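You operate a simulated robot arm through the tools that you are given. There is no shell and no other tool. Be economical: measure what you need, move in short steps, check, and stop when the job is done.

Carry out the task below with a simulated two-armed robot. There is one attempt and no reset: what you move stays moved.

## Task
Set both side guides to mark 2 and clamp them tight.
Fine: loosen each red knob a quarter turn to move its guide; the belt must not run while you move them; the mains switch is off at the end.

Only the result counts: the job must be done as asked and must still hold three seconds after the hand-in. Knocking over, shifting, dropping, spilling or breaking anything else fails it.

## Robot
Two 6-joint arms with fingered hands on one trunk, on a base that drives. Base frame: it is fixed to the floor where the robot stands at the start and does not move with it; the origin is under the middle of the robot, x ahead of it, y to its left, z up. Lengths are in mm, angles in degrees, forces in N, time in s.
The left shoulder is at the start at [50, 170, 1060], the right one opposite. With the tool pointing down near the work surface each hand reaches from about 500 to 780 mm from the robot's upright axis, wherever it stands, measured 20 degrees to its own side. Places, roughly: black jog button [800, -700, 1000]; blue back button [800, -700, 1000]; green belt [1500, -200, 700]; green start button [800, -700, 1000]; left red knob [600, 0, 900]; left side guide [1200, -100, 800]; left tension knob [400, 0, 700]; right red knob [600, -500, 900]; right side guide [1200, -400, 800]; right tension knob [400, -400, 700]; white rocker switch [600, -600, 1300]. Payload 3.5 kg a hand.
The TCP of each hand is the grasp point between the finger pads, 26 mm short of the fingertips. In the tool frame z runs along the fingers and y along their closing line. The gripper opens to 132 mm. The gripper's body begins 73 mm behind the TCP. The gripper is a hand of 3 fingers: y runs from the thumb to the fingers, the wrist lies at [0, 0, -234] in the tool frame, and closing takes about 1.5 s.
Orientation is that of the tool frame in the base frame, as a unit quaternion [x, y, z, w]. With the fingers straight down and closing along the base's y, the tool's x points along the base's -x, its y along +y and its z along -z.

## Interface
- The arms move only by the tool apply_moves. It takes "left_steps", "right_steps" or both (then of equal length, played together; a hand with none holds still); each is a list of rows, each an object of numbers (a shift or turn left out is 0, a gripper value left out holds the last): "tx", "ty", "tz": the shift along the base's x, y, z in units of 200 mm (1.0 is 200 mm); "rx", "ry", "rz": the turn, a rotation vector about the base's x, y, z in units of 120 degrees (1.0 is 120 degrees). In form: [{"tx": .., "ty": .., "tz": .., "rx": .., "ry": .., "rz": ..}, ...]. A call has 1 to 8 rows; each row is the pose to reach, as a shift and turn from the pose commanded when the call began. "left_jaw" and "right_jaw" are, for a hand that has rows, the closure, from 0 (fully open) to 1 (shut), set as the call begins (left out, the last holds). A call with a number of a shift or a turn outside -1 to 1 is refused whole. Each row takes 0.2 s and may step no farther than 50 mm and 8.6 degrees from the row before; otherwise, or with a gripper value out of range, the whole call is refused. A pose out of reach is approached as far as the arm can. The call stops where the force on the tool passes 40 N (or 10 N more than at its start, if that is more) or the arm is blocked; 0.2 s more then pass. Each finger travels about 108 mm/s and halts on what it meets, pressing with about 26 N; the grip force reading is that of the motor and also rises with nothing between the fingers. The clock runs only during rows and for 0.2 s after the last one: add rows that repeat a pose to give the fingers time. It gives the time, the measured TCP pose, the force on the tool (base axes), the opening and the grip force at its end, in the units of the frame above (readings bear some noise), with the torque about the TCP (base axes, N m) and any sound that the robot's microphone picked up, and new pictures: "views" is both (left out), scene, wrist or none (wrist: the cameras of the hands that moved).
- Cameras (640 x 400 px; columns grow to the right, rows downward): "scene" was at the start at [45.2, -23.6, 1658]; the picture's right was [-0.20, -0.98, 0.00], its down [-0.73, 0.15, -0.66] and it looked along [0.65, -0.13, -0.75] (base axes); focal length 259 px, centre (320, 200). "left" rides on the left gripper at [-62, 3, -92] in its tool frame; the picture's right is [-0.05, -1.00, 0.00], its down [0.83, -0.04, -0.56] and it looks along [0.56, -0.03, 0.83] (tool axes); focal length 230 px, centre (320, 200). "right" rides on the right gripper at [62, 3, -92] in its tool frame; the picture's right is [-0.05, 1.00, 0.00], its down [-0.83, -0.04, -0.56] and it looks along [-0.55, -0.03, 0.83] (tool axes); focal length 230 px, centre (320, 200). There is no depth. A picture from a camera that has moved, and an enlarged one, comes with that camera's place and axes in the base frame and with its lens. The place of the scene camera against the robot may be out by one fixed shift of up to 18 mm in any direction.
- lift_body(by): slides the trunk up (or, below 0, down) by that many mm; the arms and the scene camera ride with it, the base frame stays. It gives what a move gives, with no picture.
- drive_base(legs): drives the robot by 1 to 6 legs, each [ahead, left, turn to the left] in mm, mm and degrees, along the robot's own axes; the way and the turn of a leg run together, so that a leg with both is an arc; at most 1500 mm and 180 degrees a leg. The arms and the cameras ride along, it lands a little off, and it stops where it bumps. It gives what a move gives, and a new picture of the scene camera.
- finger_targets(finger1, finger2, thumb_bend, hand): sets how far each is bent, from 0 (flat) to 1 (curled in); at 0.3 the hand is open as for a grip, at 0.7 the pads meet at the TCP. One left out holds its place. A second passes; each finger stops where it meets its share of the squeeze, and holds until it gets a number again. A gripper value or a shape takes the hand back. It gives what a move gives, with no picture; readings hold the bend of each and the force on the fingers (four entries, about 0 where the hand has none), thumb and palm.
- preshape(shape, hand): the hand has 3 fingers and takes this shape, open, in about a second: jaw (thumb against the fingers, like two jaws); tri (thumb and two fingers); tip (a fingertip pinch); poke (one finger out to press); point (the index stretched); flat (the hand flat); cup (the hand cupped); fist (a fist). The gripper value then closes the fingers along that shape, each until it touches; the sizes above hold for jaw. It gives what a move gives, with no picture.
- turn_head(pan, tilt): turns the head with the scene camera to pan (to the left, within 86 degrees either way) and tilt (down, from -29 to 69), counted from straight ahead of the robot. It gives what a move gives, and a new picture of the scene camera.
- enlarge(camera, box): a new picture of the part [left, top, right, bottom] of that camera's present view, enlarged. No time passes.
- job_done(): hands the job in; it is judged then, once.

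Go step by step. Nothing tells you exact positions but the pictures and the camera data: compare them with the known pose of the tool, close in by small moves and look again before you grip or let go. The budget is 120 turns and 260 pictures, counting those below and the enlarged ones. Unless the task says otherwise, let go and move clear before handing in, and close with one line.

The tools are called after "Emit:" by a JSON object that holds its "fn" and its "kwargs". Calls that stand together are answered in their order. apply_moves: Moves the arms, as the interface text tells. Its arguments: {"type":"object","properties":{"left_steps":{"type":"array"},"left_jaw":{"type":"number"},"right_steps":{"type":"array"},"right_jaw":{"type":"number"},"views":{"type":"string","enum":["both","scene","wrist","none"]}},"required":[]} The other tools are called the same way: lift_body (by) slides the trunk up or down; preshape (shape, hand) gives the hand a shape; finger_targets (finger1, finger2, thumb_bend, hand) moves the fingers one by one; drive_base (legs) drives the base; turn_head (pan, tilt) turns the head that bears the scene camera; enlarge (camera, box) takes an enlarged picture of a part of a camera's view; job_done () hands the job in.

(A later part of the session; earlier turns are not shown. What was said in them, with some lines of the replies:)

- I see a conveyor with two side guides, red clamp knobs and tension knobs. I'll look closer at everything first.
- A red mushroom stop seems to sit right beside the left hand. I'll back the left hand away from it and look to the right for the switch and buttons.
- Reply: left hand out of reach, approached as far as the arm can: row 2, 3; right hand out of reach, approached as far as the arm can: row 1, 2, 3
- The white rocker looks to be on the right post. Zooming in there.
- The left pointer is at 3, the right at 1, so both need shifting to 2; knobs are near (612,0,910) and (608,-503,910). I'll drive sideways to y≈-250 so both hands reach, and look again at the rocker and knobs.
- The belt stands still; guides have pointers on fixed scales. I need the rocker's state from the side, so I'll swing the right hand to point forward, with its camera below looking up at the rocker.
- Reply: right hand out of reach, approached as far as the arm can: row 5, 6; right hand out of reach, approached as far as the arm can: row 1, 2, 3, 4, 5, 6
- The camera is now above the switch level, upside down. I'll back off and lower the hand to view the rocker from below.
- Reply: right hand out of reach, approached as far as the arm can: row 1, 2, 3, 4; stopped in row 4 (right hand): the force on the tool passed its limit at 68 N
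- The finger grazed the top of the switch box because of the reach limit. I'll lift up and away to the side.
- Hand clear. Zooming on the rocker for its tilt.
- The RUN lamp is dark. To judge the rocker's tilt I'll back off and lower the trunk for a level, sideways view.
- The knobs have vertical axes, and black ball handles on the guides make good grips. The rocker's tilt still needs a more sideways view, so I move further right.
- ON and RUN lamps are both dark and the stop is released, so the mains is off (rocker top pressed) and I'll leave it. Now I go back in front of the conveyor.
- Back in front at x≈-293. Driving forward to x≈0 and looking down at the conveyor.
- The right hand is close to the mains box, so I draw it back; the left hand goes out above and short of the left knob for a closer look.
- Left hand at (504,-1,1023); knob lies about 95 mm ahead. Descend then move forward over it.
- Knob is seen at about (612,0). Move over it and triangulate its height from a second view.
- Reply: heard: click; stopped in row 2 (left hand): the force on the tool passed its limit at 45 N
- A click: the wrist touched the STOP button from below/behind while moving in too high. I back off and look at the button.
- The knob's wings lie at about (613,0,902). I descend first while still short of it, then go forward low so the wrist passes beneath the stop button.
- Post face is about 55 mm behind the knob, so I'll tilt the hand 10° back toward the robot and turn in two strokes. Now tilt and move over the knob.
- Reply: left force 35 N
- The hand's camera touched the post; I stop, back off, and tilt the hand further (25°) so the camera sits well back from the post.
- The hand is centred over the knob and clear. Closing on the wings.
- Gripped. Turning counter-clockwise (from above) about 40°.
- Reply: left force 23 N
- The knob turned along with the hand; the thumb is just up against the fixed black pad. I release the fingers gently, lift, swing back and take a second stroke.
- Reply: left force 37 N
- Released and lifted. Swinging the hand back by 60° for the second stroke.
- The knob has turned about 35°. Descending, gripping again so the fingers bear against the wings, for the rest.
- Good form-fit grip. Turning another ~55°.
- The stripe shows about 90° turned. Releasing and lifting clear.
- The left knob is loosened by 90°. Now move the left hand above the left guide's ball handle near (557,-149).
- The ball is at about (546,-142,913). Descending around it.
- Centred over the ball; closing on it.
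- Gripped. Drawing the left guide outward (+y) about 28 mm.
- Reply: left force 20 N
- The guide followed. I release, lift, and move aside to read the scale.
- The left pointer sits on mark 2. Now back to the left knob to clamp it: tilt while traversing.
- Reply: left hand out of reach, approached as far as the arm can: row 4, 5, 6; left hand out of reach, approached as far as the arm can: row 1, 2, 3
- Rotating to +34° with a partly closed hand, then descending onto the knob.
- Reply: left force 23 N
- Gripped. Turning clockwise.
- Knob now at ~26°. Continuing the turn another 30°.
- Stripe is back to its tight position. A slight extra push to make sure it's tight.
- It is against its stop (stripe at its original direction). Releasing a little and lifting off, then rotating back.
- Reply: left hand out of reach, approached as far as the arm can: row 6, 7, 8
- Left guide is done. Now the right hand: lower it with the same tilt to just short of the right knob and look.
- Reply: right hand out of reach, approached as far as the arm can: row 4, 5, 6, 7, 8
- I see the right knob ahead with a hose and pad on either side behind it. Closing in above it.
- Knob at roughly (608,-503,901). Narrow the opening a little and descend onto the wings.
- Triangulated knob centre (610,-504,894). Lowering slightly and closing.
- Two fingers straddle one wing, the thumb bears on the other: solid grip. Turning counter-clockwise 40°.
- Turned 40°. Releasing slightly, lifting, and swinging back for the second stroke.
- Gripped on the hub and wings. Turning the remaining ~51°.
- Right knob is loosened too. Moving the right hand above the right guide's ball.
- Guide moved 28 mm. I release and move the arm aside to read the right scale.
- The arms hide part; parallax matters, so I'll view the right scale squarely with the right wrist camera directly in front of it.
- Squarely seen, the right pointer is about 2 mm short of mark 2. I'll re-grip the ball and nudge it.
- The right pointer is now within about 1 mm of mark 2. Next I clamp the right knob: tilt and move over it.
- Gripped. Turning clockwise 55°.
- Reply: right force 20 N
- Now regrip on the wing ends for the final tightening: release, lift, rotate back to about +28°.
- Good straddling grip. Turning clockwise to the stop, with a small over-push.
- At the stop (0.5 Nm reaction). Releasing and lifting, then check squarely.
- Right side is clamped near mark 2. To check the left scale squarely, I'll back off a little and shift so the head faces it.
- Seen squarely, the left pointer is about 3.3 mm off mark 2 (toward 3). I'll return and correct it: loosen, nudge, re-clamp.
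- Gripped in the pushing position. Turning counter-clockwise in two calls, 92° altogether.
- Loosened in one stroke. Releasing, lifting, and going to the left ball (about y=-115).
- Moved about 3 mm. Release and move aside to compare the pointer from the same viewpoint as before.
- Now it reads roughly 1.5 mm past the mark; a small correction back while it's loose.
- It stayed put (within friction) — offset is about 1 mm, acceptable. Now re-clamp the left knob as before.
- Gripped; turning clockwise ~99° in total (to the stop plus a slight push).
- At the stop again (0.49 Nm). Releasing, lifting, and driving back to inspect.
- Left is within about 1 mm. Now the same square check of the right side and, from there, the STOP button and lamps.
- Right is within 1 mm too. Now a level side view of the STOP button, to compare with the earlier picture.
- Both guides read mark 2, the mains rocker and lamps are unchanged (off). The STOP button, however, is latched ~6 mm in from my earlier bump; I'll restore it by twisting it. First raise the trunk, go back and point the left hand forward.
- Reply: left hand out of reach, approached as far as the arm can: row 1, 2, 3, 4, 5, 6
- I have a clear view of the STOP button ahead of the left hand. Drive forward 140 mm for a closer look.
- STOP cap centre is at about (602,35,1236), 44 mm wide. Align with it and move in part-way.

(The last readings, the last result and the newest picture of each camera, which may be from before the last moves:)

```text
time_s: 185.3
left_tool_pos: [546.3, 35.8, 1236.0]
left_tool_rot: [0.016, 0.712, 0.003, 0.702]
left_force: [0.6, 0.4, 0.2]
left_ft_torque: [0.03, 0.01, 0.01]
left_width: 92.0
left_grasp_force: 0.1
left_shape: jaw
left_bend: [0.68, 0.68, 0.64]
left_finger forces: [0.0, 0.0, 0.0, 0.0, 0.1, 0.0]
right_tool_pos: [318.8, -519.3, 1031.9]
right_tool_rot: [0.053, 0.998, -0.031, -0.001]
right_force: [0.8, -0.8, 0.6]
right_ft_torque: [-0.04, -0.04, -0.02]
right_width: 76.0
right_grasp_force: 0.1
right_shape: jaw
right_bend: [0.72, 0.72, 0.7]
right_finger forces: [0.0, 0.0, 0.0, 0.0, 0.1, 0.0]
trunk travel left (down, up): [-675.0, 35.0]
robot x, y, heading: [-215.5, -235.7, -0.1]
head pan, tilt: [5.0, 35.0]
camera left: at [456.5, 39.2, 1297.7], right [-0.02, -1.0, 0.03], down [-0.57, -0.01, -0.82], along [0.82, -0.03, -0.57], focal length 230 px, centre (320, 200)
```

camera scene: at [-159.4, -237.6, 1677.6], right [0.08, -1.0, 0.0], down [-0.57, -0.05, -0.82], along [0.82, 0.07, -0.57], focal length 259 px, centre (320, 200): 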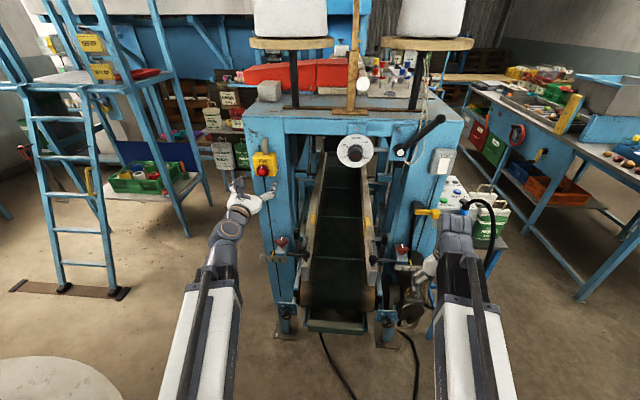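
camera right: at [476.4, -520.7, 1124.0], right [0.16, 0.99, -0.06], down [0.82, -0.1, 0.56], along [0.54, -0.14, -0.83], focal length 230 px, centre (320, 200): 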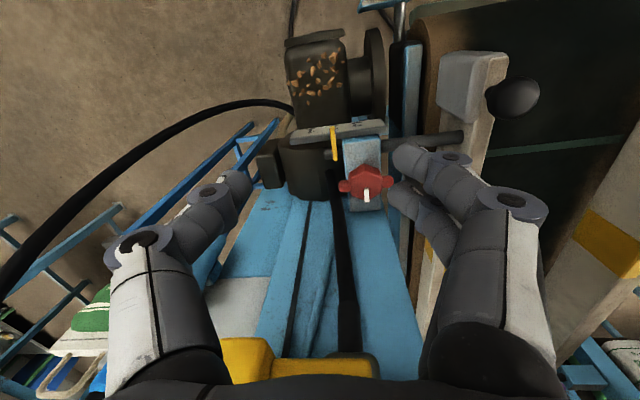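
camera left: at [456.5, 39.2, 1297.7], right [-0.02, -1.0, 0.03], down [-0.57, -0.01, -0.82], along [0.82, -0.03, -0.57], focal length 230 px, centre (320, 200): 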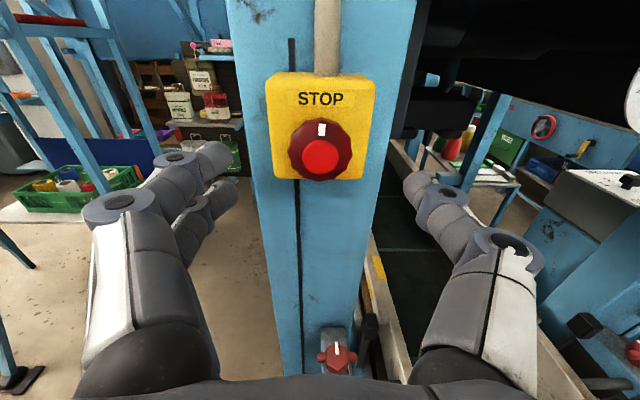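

Emit:
{"fn": "apply_moves", "kwargs": {"left_steps": [{"tx": 0.08, "ty": -0.004}, {"tx": 0.15, "ty": -0.004}, {"tx": 0.2, "ty": -0.004}], "views": "wrist"}}

Emit:
{"fn": "enlarge", "kwargs": {"camera": "scene", "box": [220, 140, 300, 190]}}

```text
time_s: 186.1
left_tool_pos: [585.8, 33.9, 1235.6]
left_tool_rot: [0.015, 0.712, 0.003, 0.702]
left_force: [-0.6, -0.5, 0.3]
left_ft_torque: [0.01, -0.02, 0.0]
left_width: 91.9
left_grasp_force: 0.0
left_shape: jaw
left_bend: [0.68, 0.68, 0.64]
left_finger forces: [0.0, 0.0, 0.0, 0.0, 0.0, 0.1]
right_tool_pos: [317.8, -518.9, 1031.5]
right_tool_rot: [0.052, 0.998, -0.03, -0.001]
right_force: [-0.4, -0.7, -0.2]
right_ft_torque: [0.01, -0.03, 0.03]
right_width: 76.4
right_grasp_force: 0.1
right_shape: jaw
right_bend: [0.72, 0.72, 0.7]
right_finger forces: [0.1, 0.0, 0.0, 0.0, 0.0, 0.1]
trunk travel left (down, up): [-675.0, 35.0]
robot x, y, heading: [-215.8, -235.9, -0.1]
head pan, tilt: [5.0, 35.0]
camera left: at [495.8, 38.5, 1298.5], right [-0.02, -1.0, 0.03], down [-0.57, -0.01, -0.82], along [0.82, -0.03, -0.57], focal length 230 px, centre (320, 200)
```

left: 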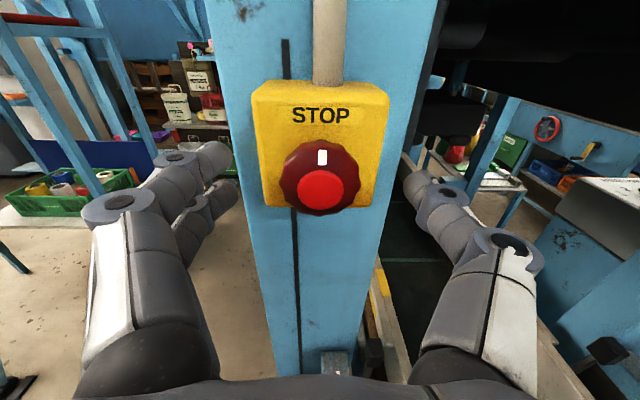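

```text
8.00 times, centred on (260, 165) of scene
camera zoom: at [-160.9, -237.6, 1677.7], right [0.08, -1.0, 0.0], down [-0.57, -0.05, -0.82], along [0.82, 0.07, -0.57], focal length 2074 px, centre (800, 480)
```

zoom: 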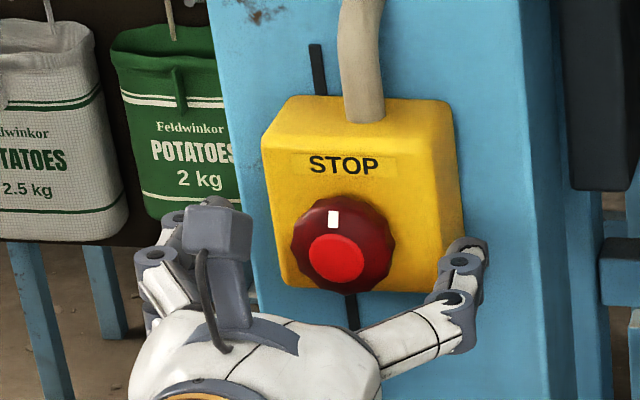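

Emit:
{"fn": "apply_moves", "kwargs": {"left_steps": [{"tx": 0.035}, {"tx": 0.035}, {"tx": 0.035}, {"tx": 0.035}, {"tx": 0.035}, {"tx": 0.035}], "left_jaw": 1, "views": "wrist"}}

Emit:
{"fn": "enlarge", "kwargs": {"camera": "left", "box": [224, 100, 416, 240]}}

```text
time_s: 187.5
left_tool_pos: [591.8, 35.4, 1236.4]
left_tool_rot: [0.015, 0.712, 0.004, 0.702]
left_force: [2.1, 0.7, 1.2]
left_ft_torque: [0.04, -0.03, 0.04]
left_width: 35.1
left_grasp_force: 25.8
left_shape: jaw
left_bend: [0.73, 0.73, 0.7]
left_finger forces: [11.9, 12.0, 0.0, 0.0, 23.4, 0.0]
right_tool_pos: [317.9, -518.5, 1031.5]
right_tool_rot: [0.052, 0.998, -0.031, 0.0]
right_force: [0.6, 0.0, -1.1]
right_ft_torque: [0.02, -0.01, 0.01]
right_width: 76.2
right_grasp_force: 0.1
right_shape: jaw
right_bend: [0.72, 0.72, 0.7]
right_finger forces: [0.1, 0.0, 0.0, 0.0, 0.0, 0.0]
trunk travel left (down, up): [-675.0, 35.0]
robot x, y, heading: [-216.9, -237.0, -0.4]
head pan, tilt: [5.0, 35.0]
camera left: at [502.2, 38.6, 1298.8], right [-0.02, -1.0, 0.03], down [-0.57, -0.01, -0.82], along [0.82, -0.03, -0.57], focal length 230 px, centre (320, 200)
```

left: 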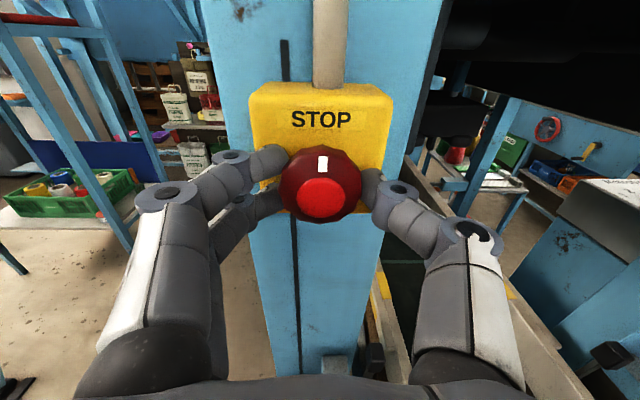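

```text
2.86 times, centred on (320, 170) of left
camera zoom: at [502.2, 38.6, 1298.8], right [-0.02, -1.0, 0.03], down [-0.57, -0.01, -0.82], along [0.82, -0.03, -0.57], focal length 657 px, centre (320, 286)
```

zoom: 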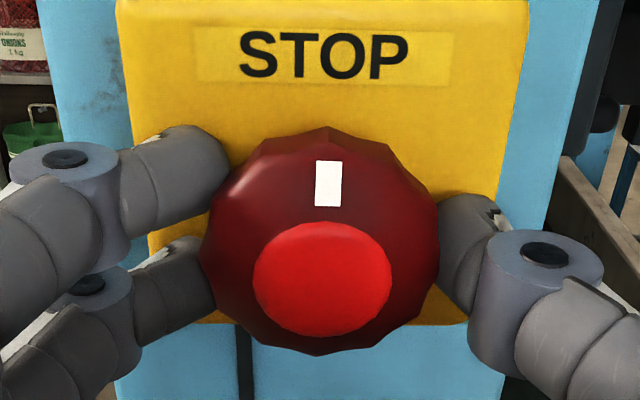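

Good grip on the cap. Twisting clockwise (as seen from the front) and listening for the release click.

Emit:
{"fn": "apply_moves", "kwargs": {"left_steps": [{"rx": 0.066}, {"rx": 0.132}, {"rx": 0.198}, {"rx": 0.264}, {"rx": 0.33}, {"rx": 0.396}], "views": "wrist"}}

```text
time_s: 188.9
left_tool_pos: [592.0, 33.4, 1238.1]
left_tool_rot: [0.297, 0.65, 0.289, 0.636]
left_force: [-4.5, 0.0, -2.4]
left_ft_torque: [-0.42, 0.08, 0.04]
left_width: 34.9
left_grasp_force: 26.4
left_shape: jaw
left_bend: [0.74, 0.73, 0.7]
left_finger forces: [9.4, 15.4, 0.1, 0.0, 25.6, 0.1]
right_tool_pos: [317.7, -517.8, 1032.8]
right_tool_rot: [0.052, 0.998, -0.03, 0.0]
right_force: [-0.9, 0.3, 0.3]
right_ft_torque: [0.0, -0.01, 0.0]
right_width: 76.1
right_grasp_force: 0.0
right_shape: jaw
right_bend: [0.72, 0.72, 0.7]
right_finger forces: [0.0, 0.0, 0.0, 0.1, 0.1, 0.0]
trunk travel left (down, up): [-675.0, 35.0]
robot x, y, heading: [-213.9, -237.9, -0.2]
head pan, tilt: [5.0, 35.0]
camera left: at [502.0, -9.8, 1281.3], right [-0.02, -0.69, -0.72], down [-0.57, 0.6, -0.56], along [0.82, 0.4, -0.4], focal length 230 px, centre (320, 200)
```

left: 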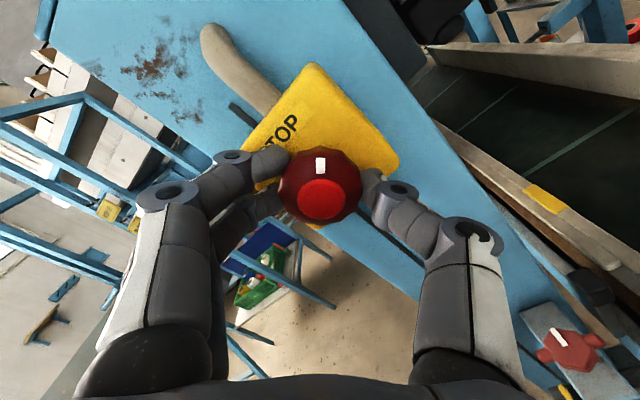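

The cap turned with the hand against a spring. A bit further.

Emit:
{"fn": "apply_moves", "kwargs": {"left_steps": [{"rx": 0.05}, {"rx": 0.1}, {"rx": 0.15}], "views": "wrist"}}

Emit:
{"fn": "enlarge", "kwargs": {"camera": "left", "box": [224, 100, 416, 240]}}

```text
time_s: 189.7
left_tool_pos: [591.6, 30.6, 1237.4]
left_tool_rot: [0.394, 0.596, 0.388, 0.582]
left_force: [-3.2, -12.8, 4.7]
left_ft_torque: [-1.32, -0.05, -0.16]
left_width: 34.6
left_grasp_force: 25.4
left_shape: jaw
left_bend: [0.74, 0.73, 0.7]
left_finger forces: [8.8, 20.6, 0.0, 0.0, 36.2, 0.0]
right_tool_pos: [316.7, -520.5, 1031.5]
right_tool_rot: [0.052, 0.998, -0.03, 0.0]
right_force: [0.5, -0.5, 0.0]
right_ft_torque: [0.02, -0.03, 0.01]
right_width: 76.2
right_grasp_force: 0.0
right_shape: jaw
right_bend: [0.72, 0.72, 0.7]
right_finger forces: [0.1, 0.0, 0.0, 0.0, 0.0, 0.0]
trunk travel left (down, up): [-675.0, 35.0]
robot x, y, heading: [-219.9, -243.1, -0.3]
head pan, tilt: [5.0, 35.0]
camera left: at [501.5, -25.0, 1266.6], right [-0.02, -0.44, -0.9], down [-0.56, 0.75, -0.35], along [0.83, 0.5, -0.26], focal length 230 px, centre (320, 200)
```

left: 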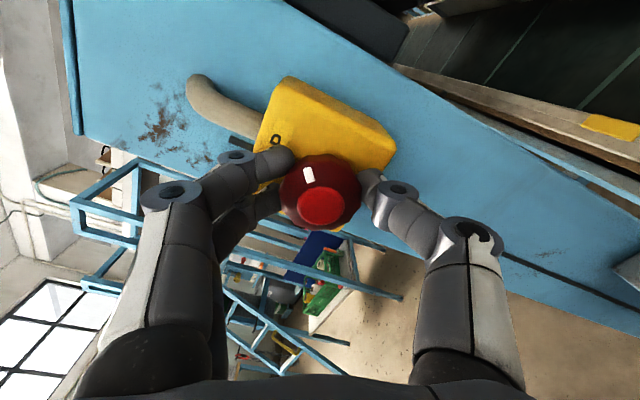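

```text
2.86 times, centred on (320, 170) of left
camera zoom: at [501.5, -25.0, 1266.6], right [-0.02, -0.44, -0.9], down [-0.56, 0.75, -0.35], along [0.83, 0.5, -0.26], focal length 657 px, centre (320, 286)
```

zoom: 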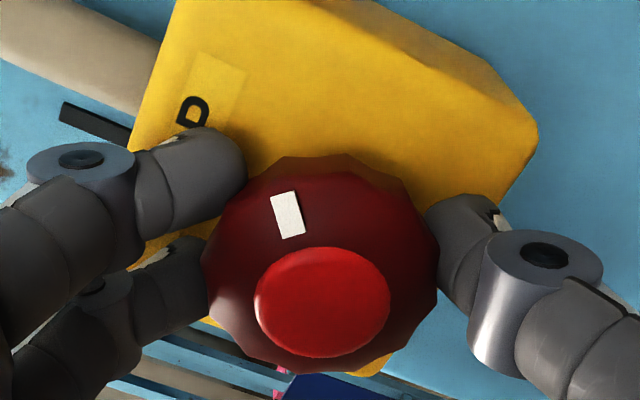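

The twist is at its end stop. Now pull gently outward so the button pops out.

Emit:
{"fn": "apply_moves", "kwargs": {"left_steps": [{"rx": -0.08, "tx": -0.01}, {"rx": -0.08, "tx": -0.03}, {"rx": -0.08, "tx": -0.05}, {"rx": -0.08, "tx": -0.05}], "views": "wrist"}}

Emit:
{"fn": "enlarge", "kwargs": {"camera": "left", "box": [224, 100, 416, 240]}}

```text
refused: row 1 steps farther than a row can; nothing moved
```

```text
2.86 times, centred on (320, 170) of left
camera zoom: at [501.5, -25.0, 1266.6], right [-0.02, -0.44, -0.9], down [-0.56, 0.75, -0.35], along [0.83, 0.5, -0.26], focal length 657 px, centre (320, 286)
```

zoom: 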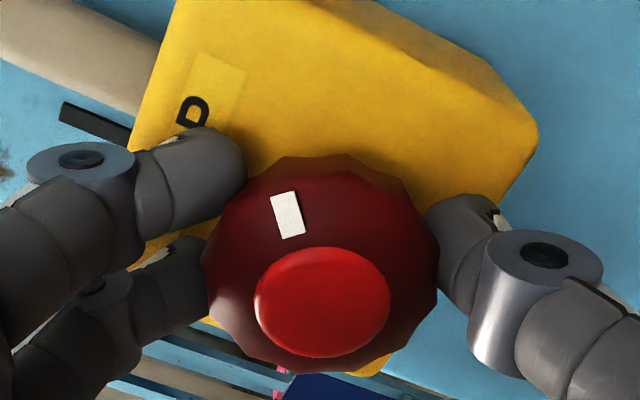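

Emit:
{"fn": "apply_moves", "kwargs": {"left_steps": [{"rx": -0.05, "tx": -0.01}, {"rx": -0.08, "tx": -0.03}, {"rx": -0.08, "tx": -0.05}, {"rx": -0.08, "tx": -0.05}], "views": "wrist"}}

Emit:
{"fn": "enlarge", "kwargs": {"camera": "left", "box": [224, 100, 416, 240]}}

```text
time_s: 190.7
left_tool_pos: [585.5, 30.4, 1237.2]
left_tool_rot: [0.344, 0.627, 0.337, 0.612]
left_force: [24.8, -18.3, 17.0]
left_ft_torque: [0.03, -0.36, -0.26]
left_width: 31.8
left_grasp_force: 26.1
left_shape: jaw
left_bend: [0.73, 0.72, 0.7]
left_finger forces: [15.8, 13.4, 0.0, 0.0, 22.3, 0.1]
right_tool_pos: [319.6, -521.5, 1030.3]
right_tool_rot: [0.052, 0.998, -0.03, -0.002]
right_force: [1.2, 0.4, 0.1]
right_ft_torque: [-0.04, -0.01, 0.0]
right_width: 76.4
right_grasp_force: 0.2
right_shape: jaw
right_bend: [0.72, 0.72, 0.7]
right_finger forces: [0.1, 0.0, 0.1, 0.1, 0.1, 0.0]
trunk travel left (down, up): [-675.0, 35.0]
robot x, y, heading: [-211.1, -236.9, -0.2]
head pan, tilt: [5.0, 35.0]
camera left: at [494.2, -19.5, 1274.8], right [-0.02, -0.58, -0.81], down [-0.57, 0.68, -0.47], along [0.82, 0.45, -0.34], focal length 230 px, centre (320, 200)
```

left: 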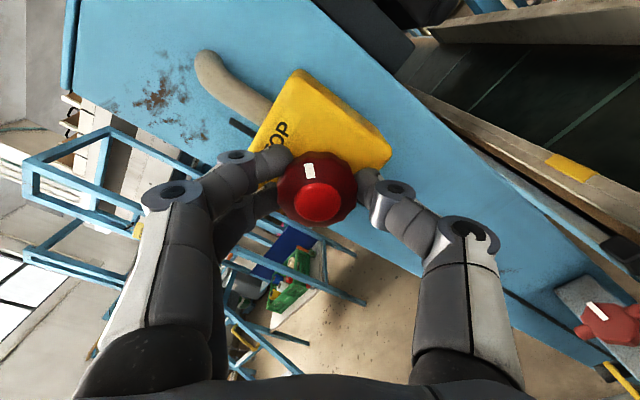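

```text
2.86 times, centred on (320, 170) of left
camera zoom: at [494.2, -19.5, 1274.8], right [-0.02, -0.58, -0.81], down [-0.57, 0.68, -0.47], along [0.82, 0.45, -0.34], focal length 657 px, centre (320, 286)
```

zoom: 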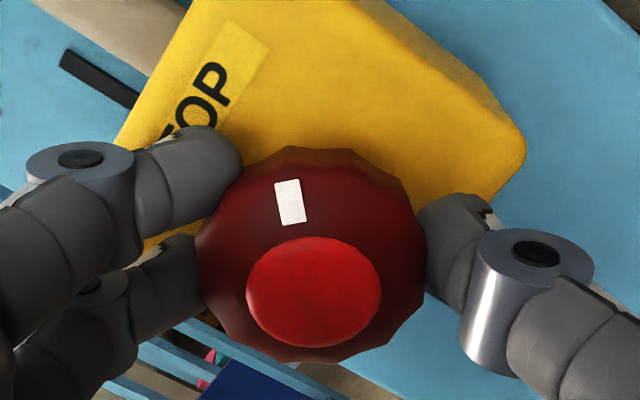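

Now open the hand, back straight off and inspect.

Emit:
{"fn": "apply_moves", "kwargs": {"left_steps": [{"tx": 0.0}, {"tx": 0.0}, {"tx": 0.0}, {"tx": -0.15}, {"tx": -0.35}, {"tx": -0.35, "rx": -0.06}, {"tx": -0.35, "rx": -0.12}, {"tx": -0.35, "rx": -0.18}], "left_jaw": 0.3, "views": "none"}}

Emit:
{"fn": "apply_moves", "kwargs": {"left_steps": [{"rx": -0.07}, {"rx": -0.14}, {"rx": -0.21}, {"rx": -0.285}], "views": "wrist"}}

Emit:
{"fn": "enlarge", "kwargs": {"camera": "scene", "box": [235, 135, 299, 185]}}

```text
time_s: 192.5
left_tool_pos: [512.6, 34.4, 1236.3]
left_tool_rot: [0.221, 0.68, 0.212, 0.666]
left_force: [-0.6, 0.2, -0.1]
left_ft_torque: [0.0, -0.02, -0.02]
left_width: 92.0
left_grasp_force: 0.0
left_shape: jaw
left_bend: [0.68, 0.68, 0.64]
left_finger forces: [0.0, 0.1, 0.0, 0.0, 0.1, 0.1]
right_tool_pos: [317.8, -519.3, 1032.0]
right_tool_rot: [0.052, 0.998, -0.03, 0.0]
right_force: [0.1, 0.2, -0.7]
right_ft_torque: [-0.01, 0.04, 0.0]
right_width: 76.4
right_grasp_force: 0.0
right_shape: jaw
right_bend: [0.72, 0.72, 0.7]
right_finger forces: [0.0, 0.1, 0.0, 0.0, 0.0, 0.0]
trunk travel left (down, up): [-675.0, 35.0]
robot x, y, heading: [-216.4, -242.8, -0.3]
head pan, tilt: [5.0, 35.0]
```

```text
refused: row 4 steps farther than a row can; nothing moved
```

```text
8.00 times, centred on (267, 160) of scene
camera zoom: at [-160.9, -237.6, 1677.7], right [0.08, -1.0, 0.0], down [-0.57, -0.05, -0.82], along [0.82, 0.07, -0.57], focal length 2074 px, centre (744, 520)
```

zoom: 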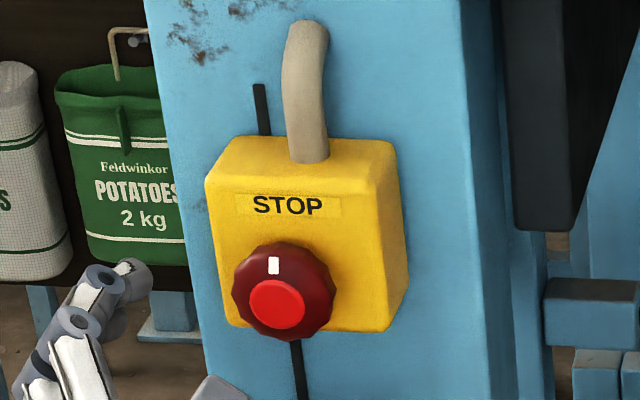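

The cap has moved ~6 mm back out with its mark upright: the STOP is released again. Driving back clear and a last check.

Emit:
{"fn": "drive_base", "kwargs": {"legs": [[-250, 0, 0]]}}

Emit:
{"fn": "enlarge", "kwargs": {"camera": "scene", "box": [250, 150, 442, 270]}}

Emit:
{"fn": "enlarge", "kwargs": {"camera": "scene", "box": [390, 120, 486, 200]}}

```text
time_s: 194.3
left_tool_pos: [264.3, 33.0, 1237.6]
left_tool_rot: [0.223, 0.679, 0.211, 0.667]
left_force: [-0.2, -0.2, 1.1]
left_ft_torque: [0.06, -0.02, 0.0]
left_width: 92.0
left_grasp_force: 0.0
left_shape: jaw
left_bend: [0.68, 0.68, 0.64]
left_finger forces: [0.1, 0.0, 0.0, 0.0, 0.0, 0.0]
right_tool_pos: [66.5, -519.5, 1031.4]
right_tool_rot: [0.054, 0.998, -0.031, 0.0]
right_force: [-0.5, -0.9, -0.3]
right_ft_torque: [0.03, -0.02, 0.01]
right_width: 76.1
right_grasp_force: 0.0
right_shape: jaw
right_bend: [0.72, 0.72, 0.7]
right_finger forces: [0.1, 0.0, 0.0, 0.0, 0.1, 0.0]
trunk travel left (down, up): [-675.0, 35.0]
robot x, y, heading: [-467.4, -236.0, -0.2]
head pan, tilt: [5.0, 35.0]
camera scene: at [-411.4, -236.6, 1677.7], right [0.08, -1.0, 0.0], down [-0.57, -0.05, -0.82], along [0.82, 0.07, -0.57], focal length 259 px, centre (320, 200)
```

scene: 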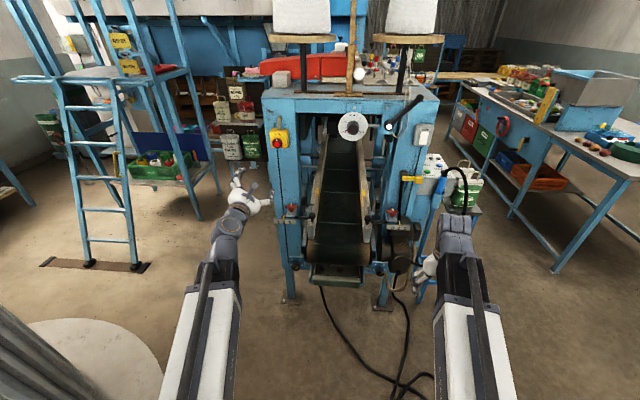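

```text
3.33 times, centred on (346, 210) of scene
camera zoom: at [-411.4, -236.6, 1677.7], right [0.08, -1.0, 0.0], down [-0.57, -0.05, -0.82], along [0.82, 0.07, -0.57], focal length 864 px, centre (233, 167)
```

zoom: 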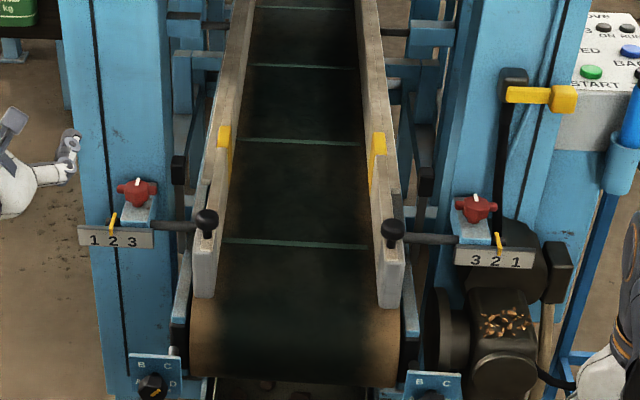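

```text
5.00 times, centred on (438, 160) of scene
camera zoom: at [-411.4, -236.6, 1677.7], right [0.08, -1.0, 0.0], down [-0.57, -0.05, -0.82], along [0.82, 0.07, -0.57], focal length 1296 px, centre (-270, 400)
```

zoom: 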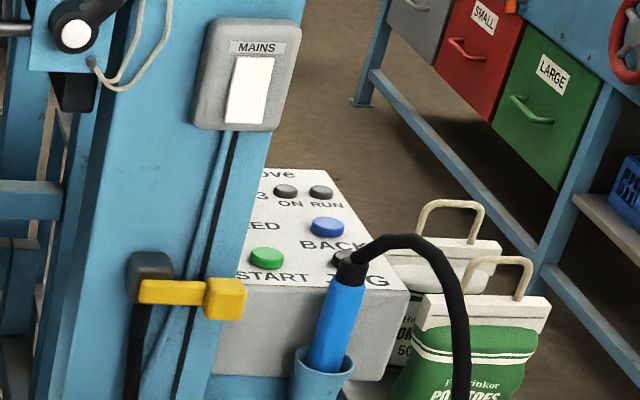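

Both pointers sit at mark 2 with their knobs turned back to the tight position. The ON and RUN lamps are dark, the belt is still and the hands are clear, so I hand in.

Emit:
{"fn": "job_done", "kwargs": {}}

```text
The job is handed in.
```

Both side guides are set to within about 1 mm of mark 2 and clamped. The mains switch is off: I found it off and left it. On the way I brushed the mains switch box once and accidentally pressed the STOP button; I twisted STOP back out before handing in.
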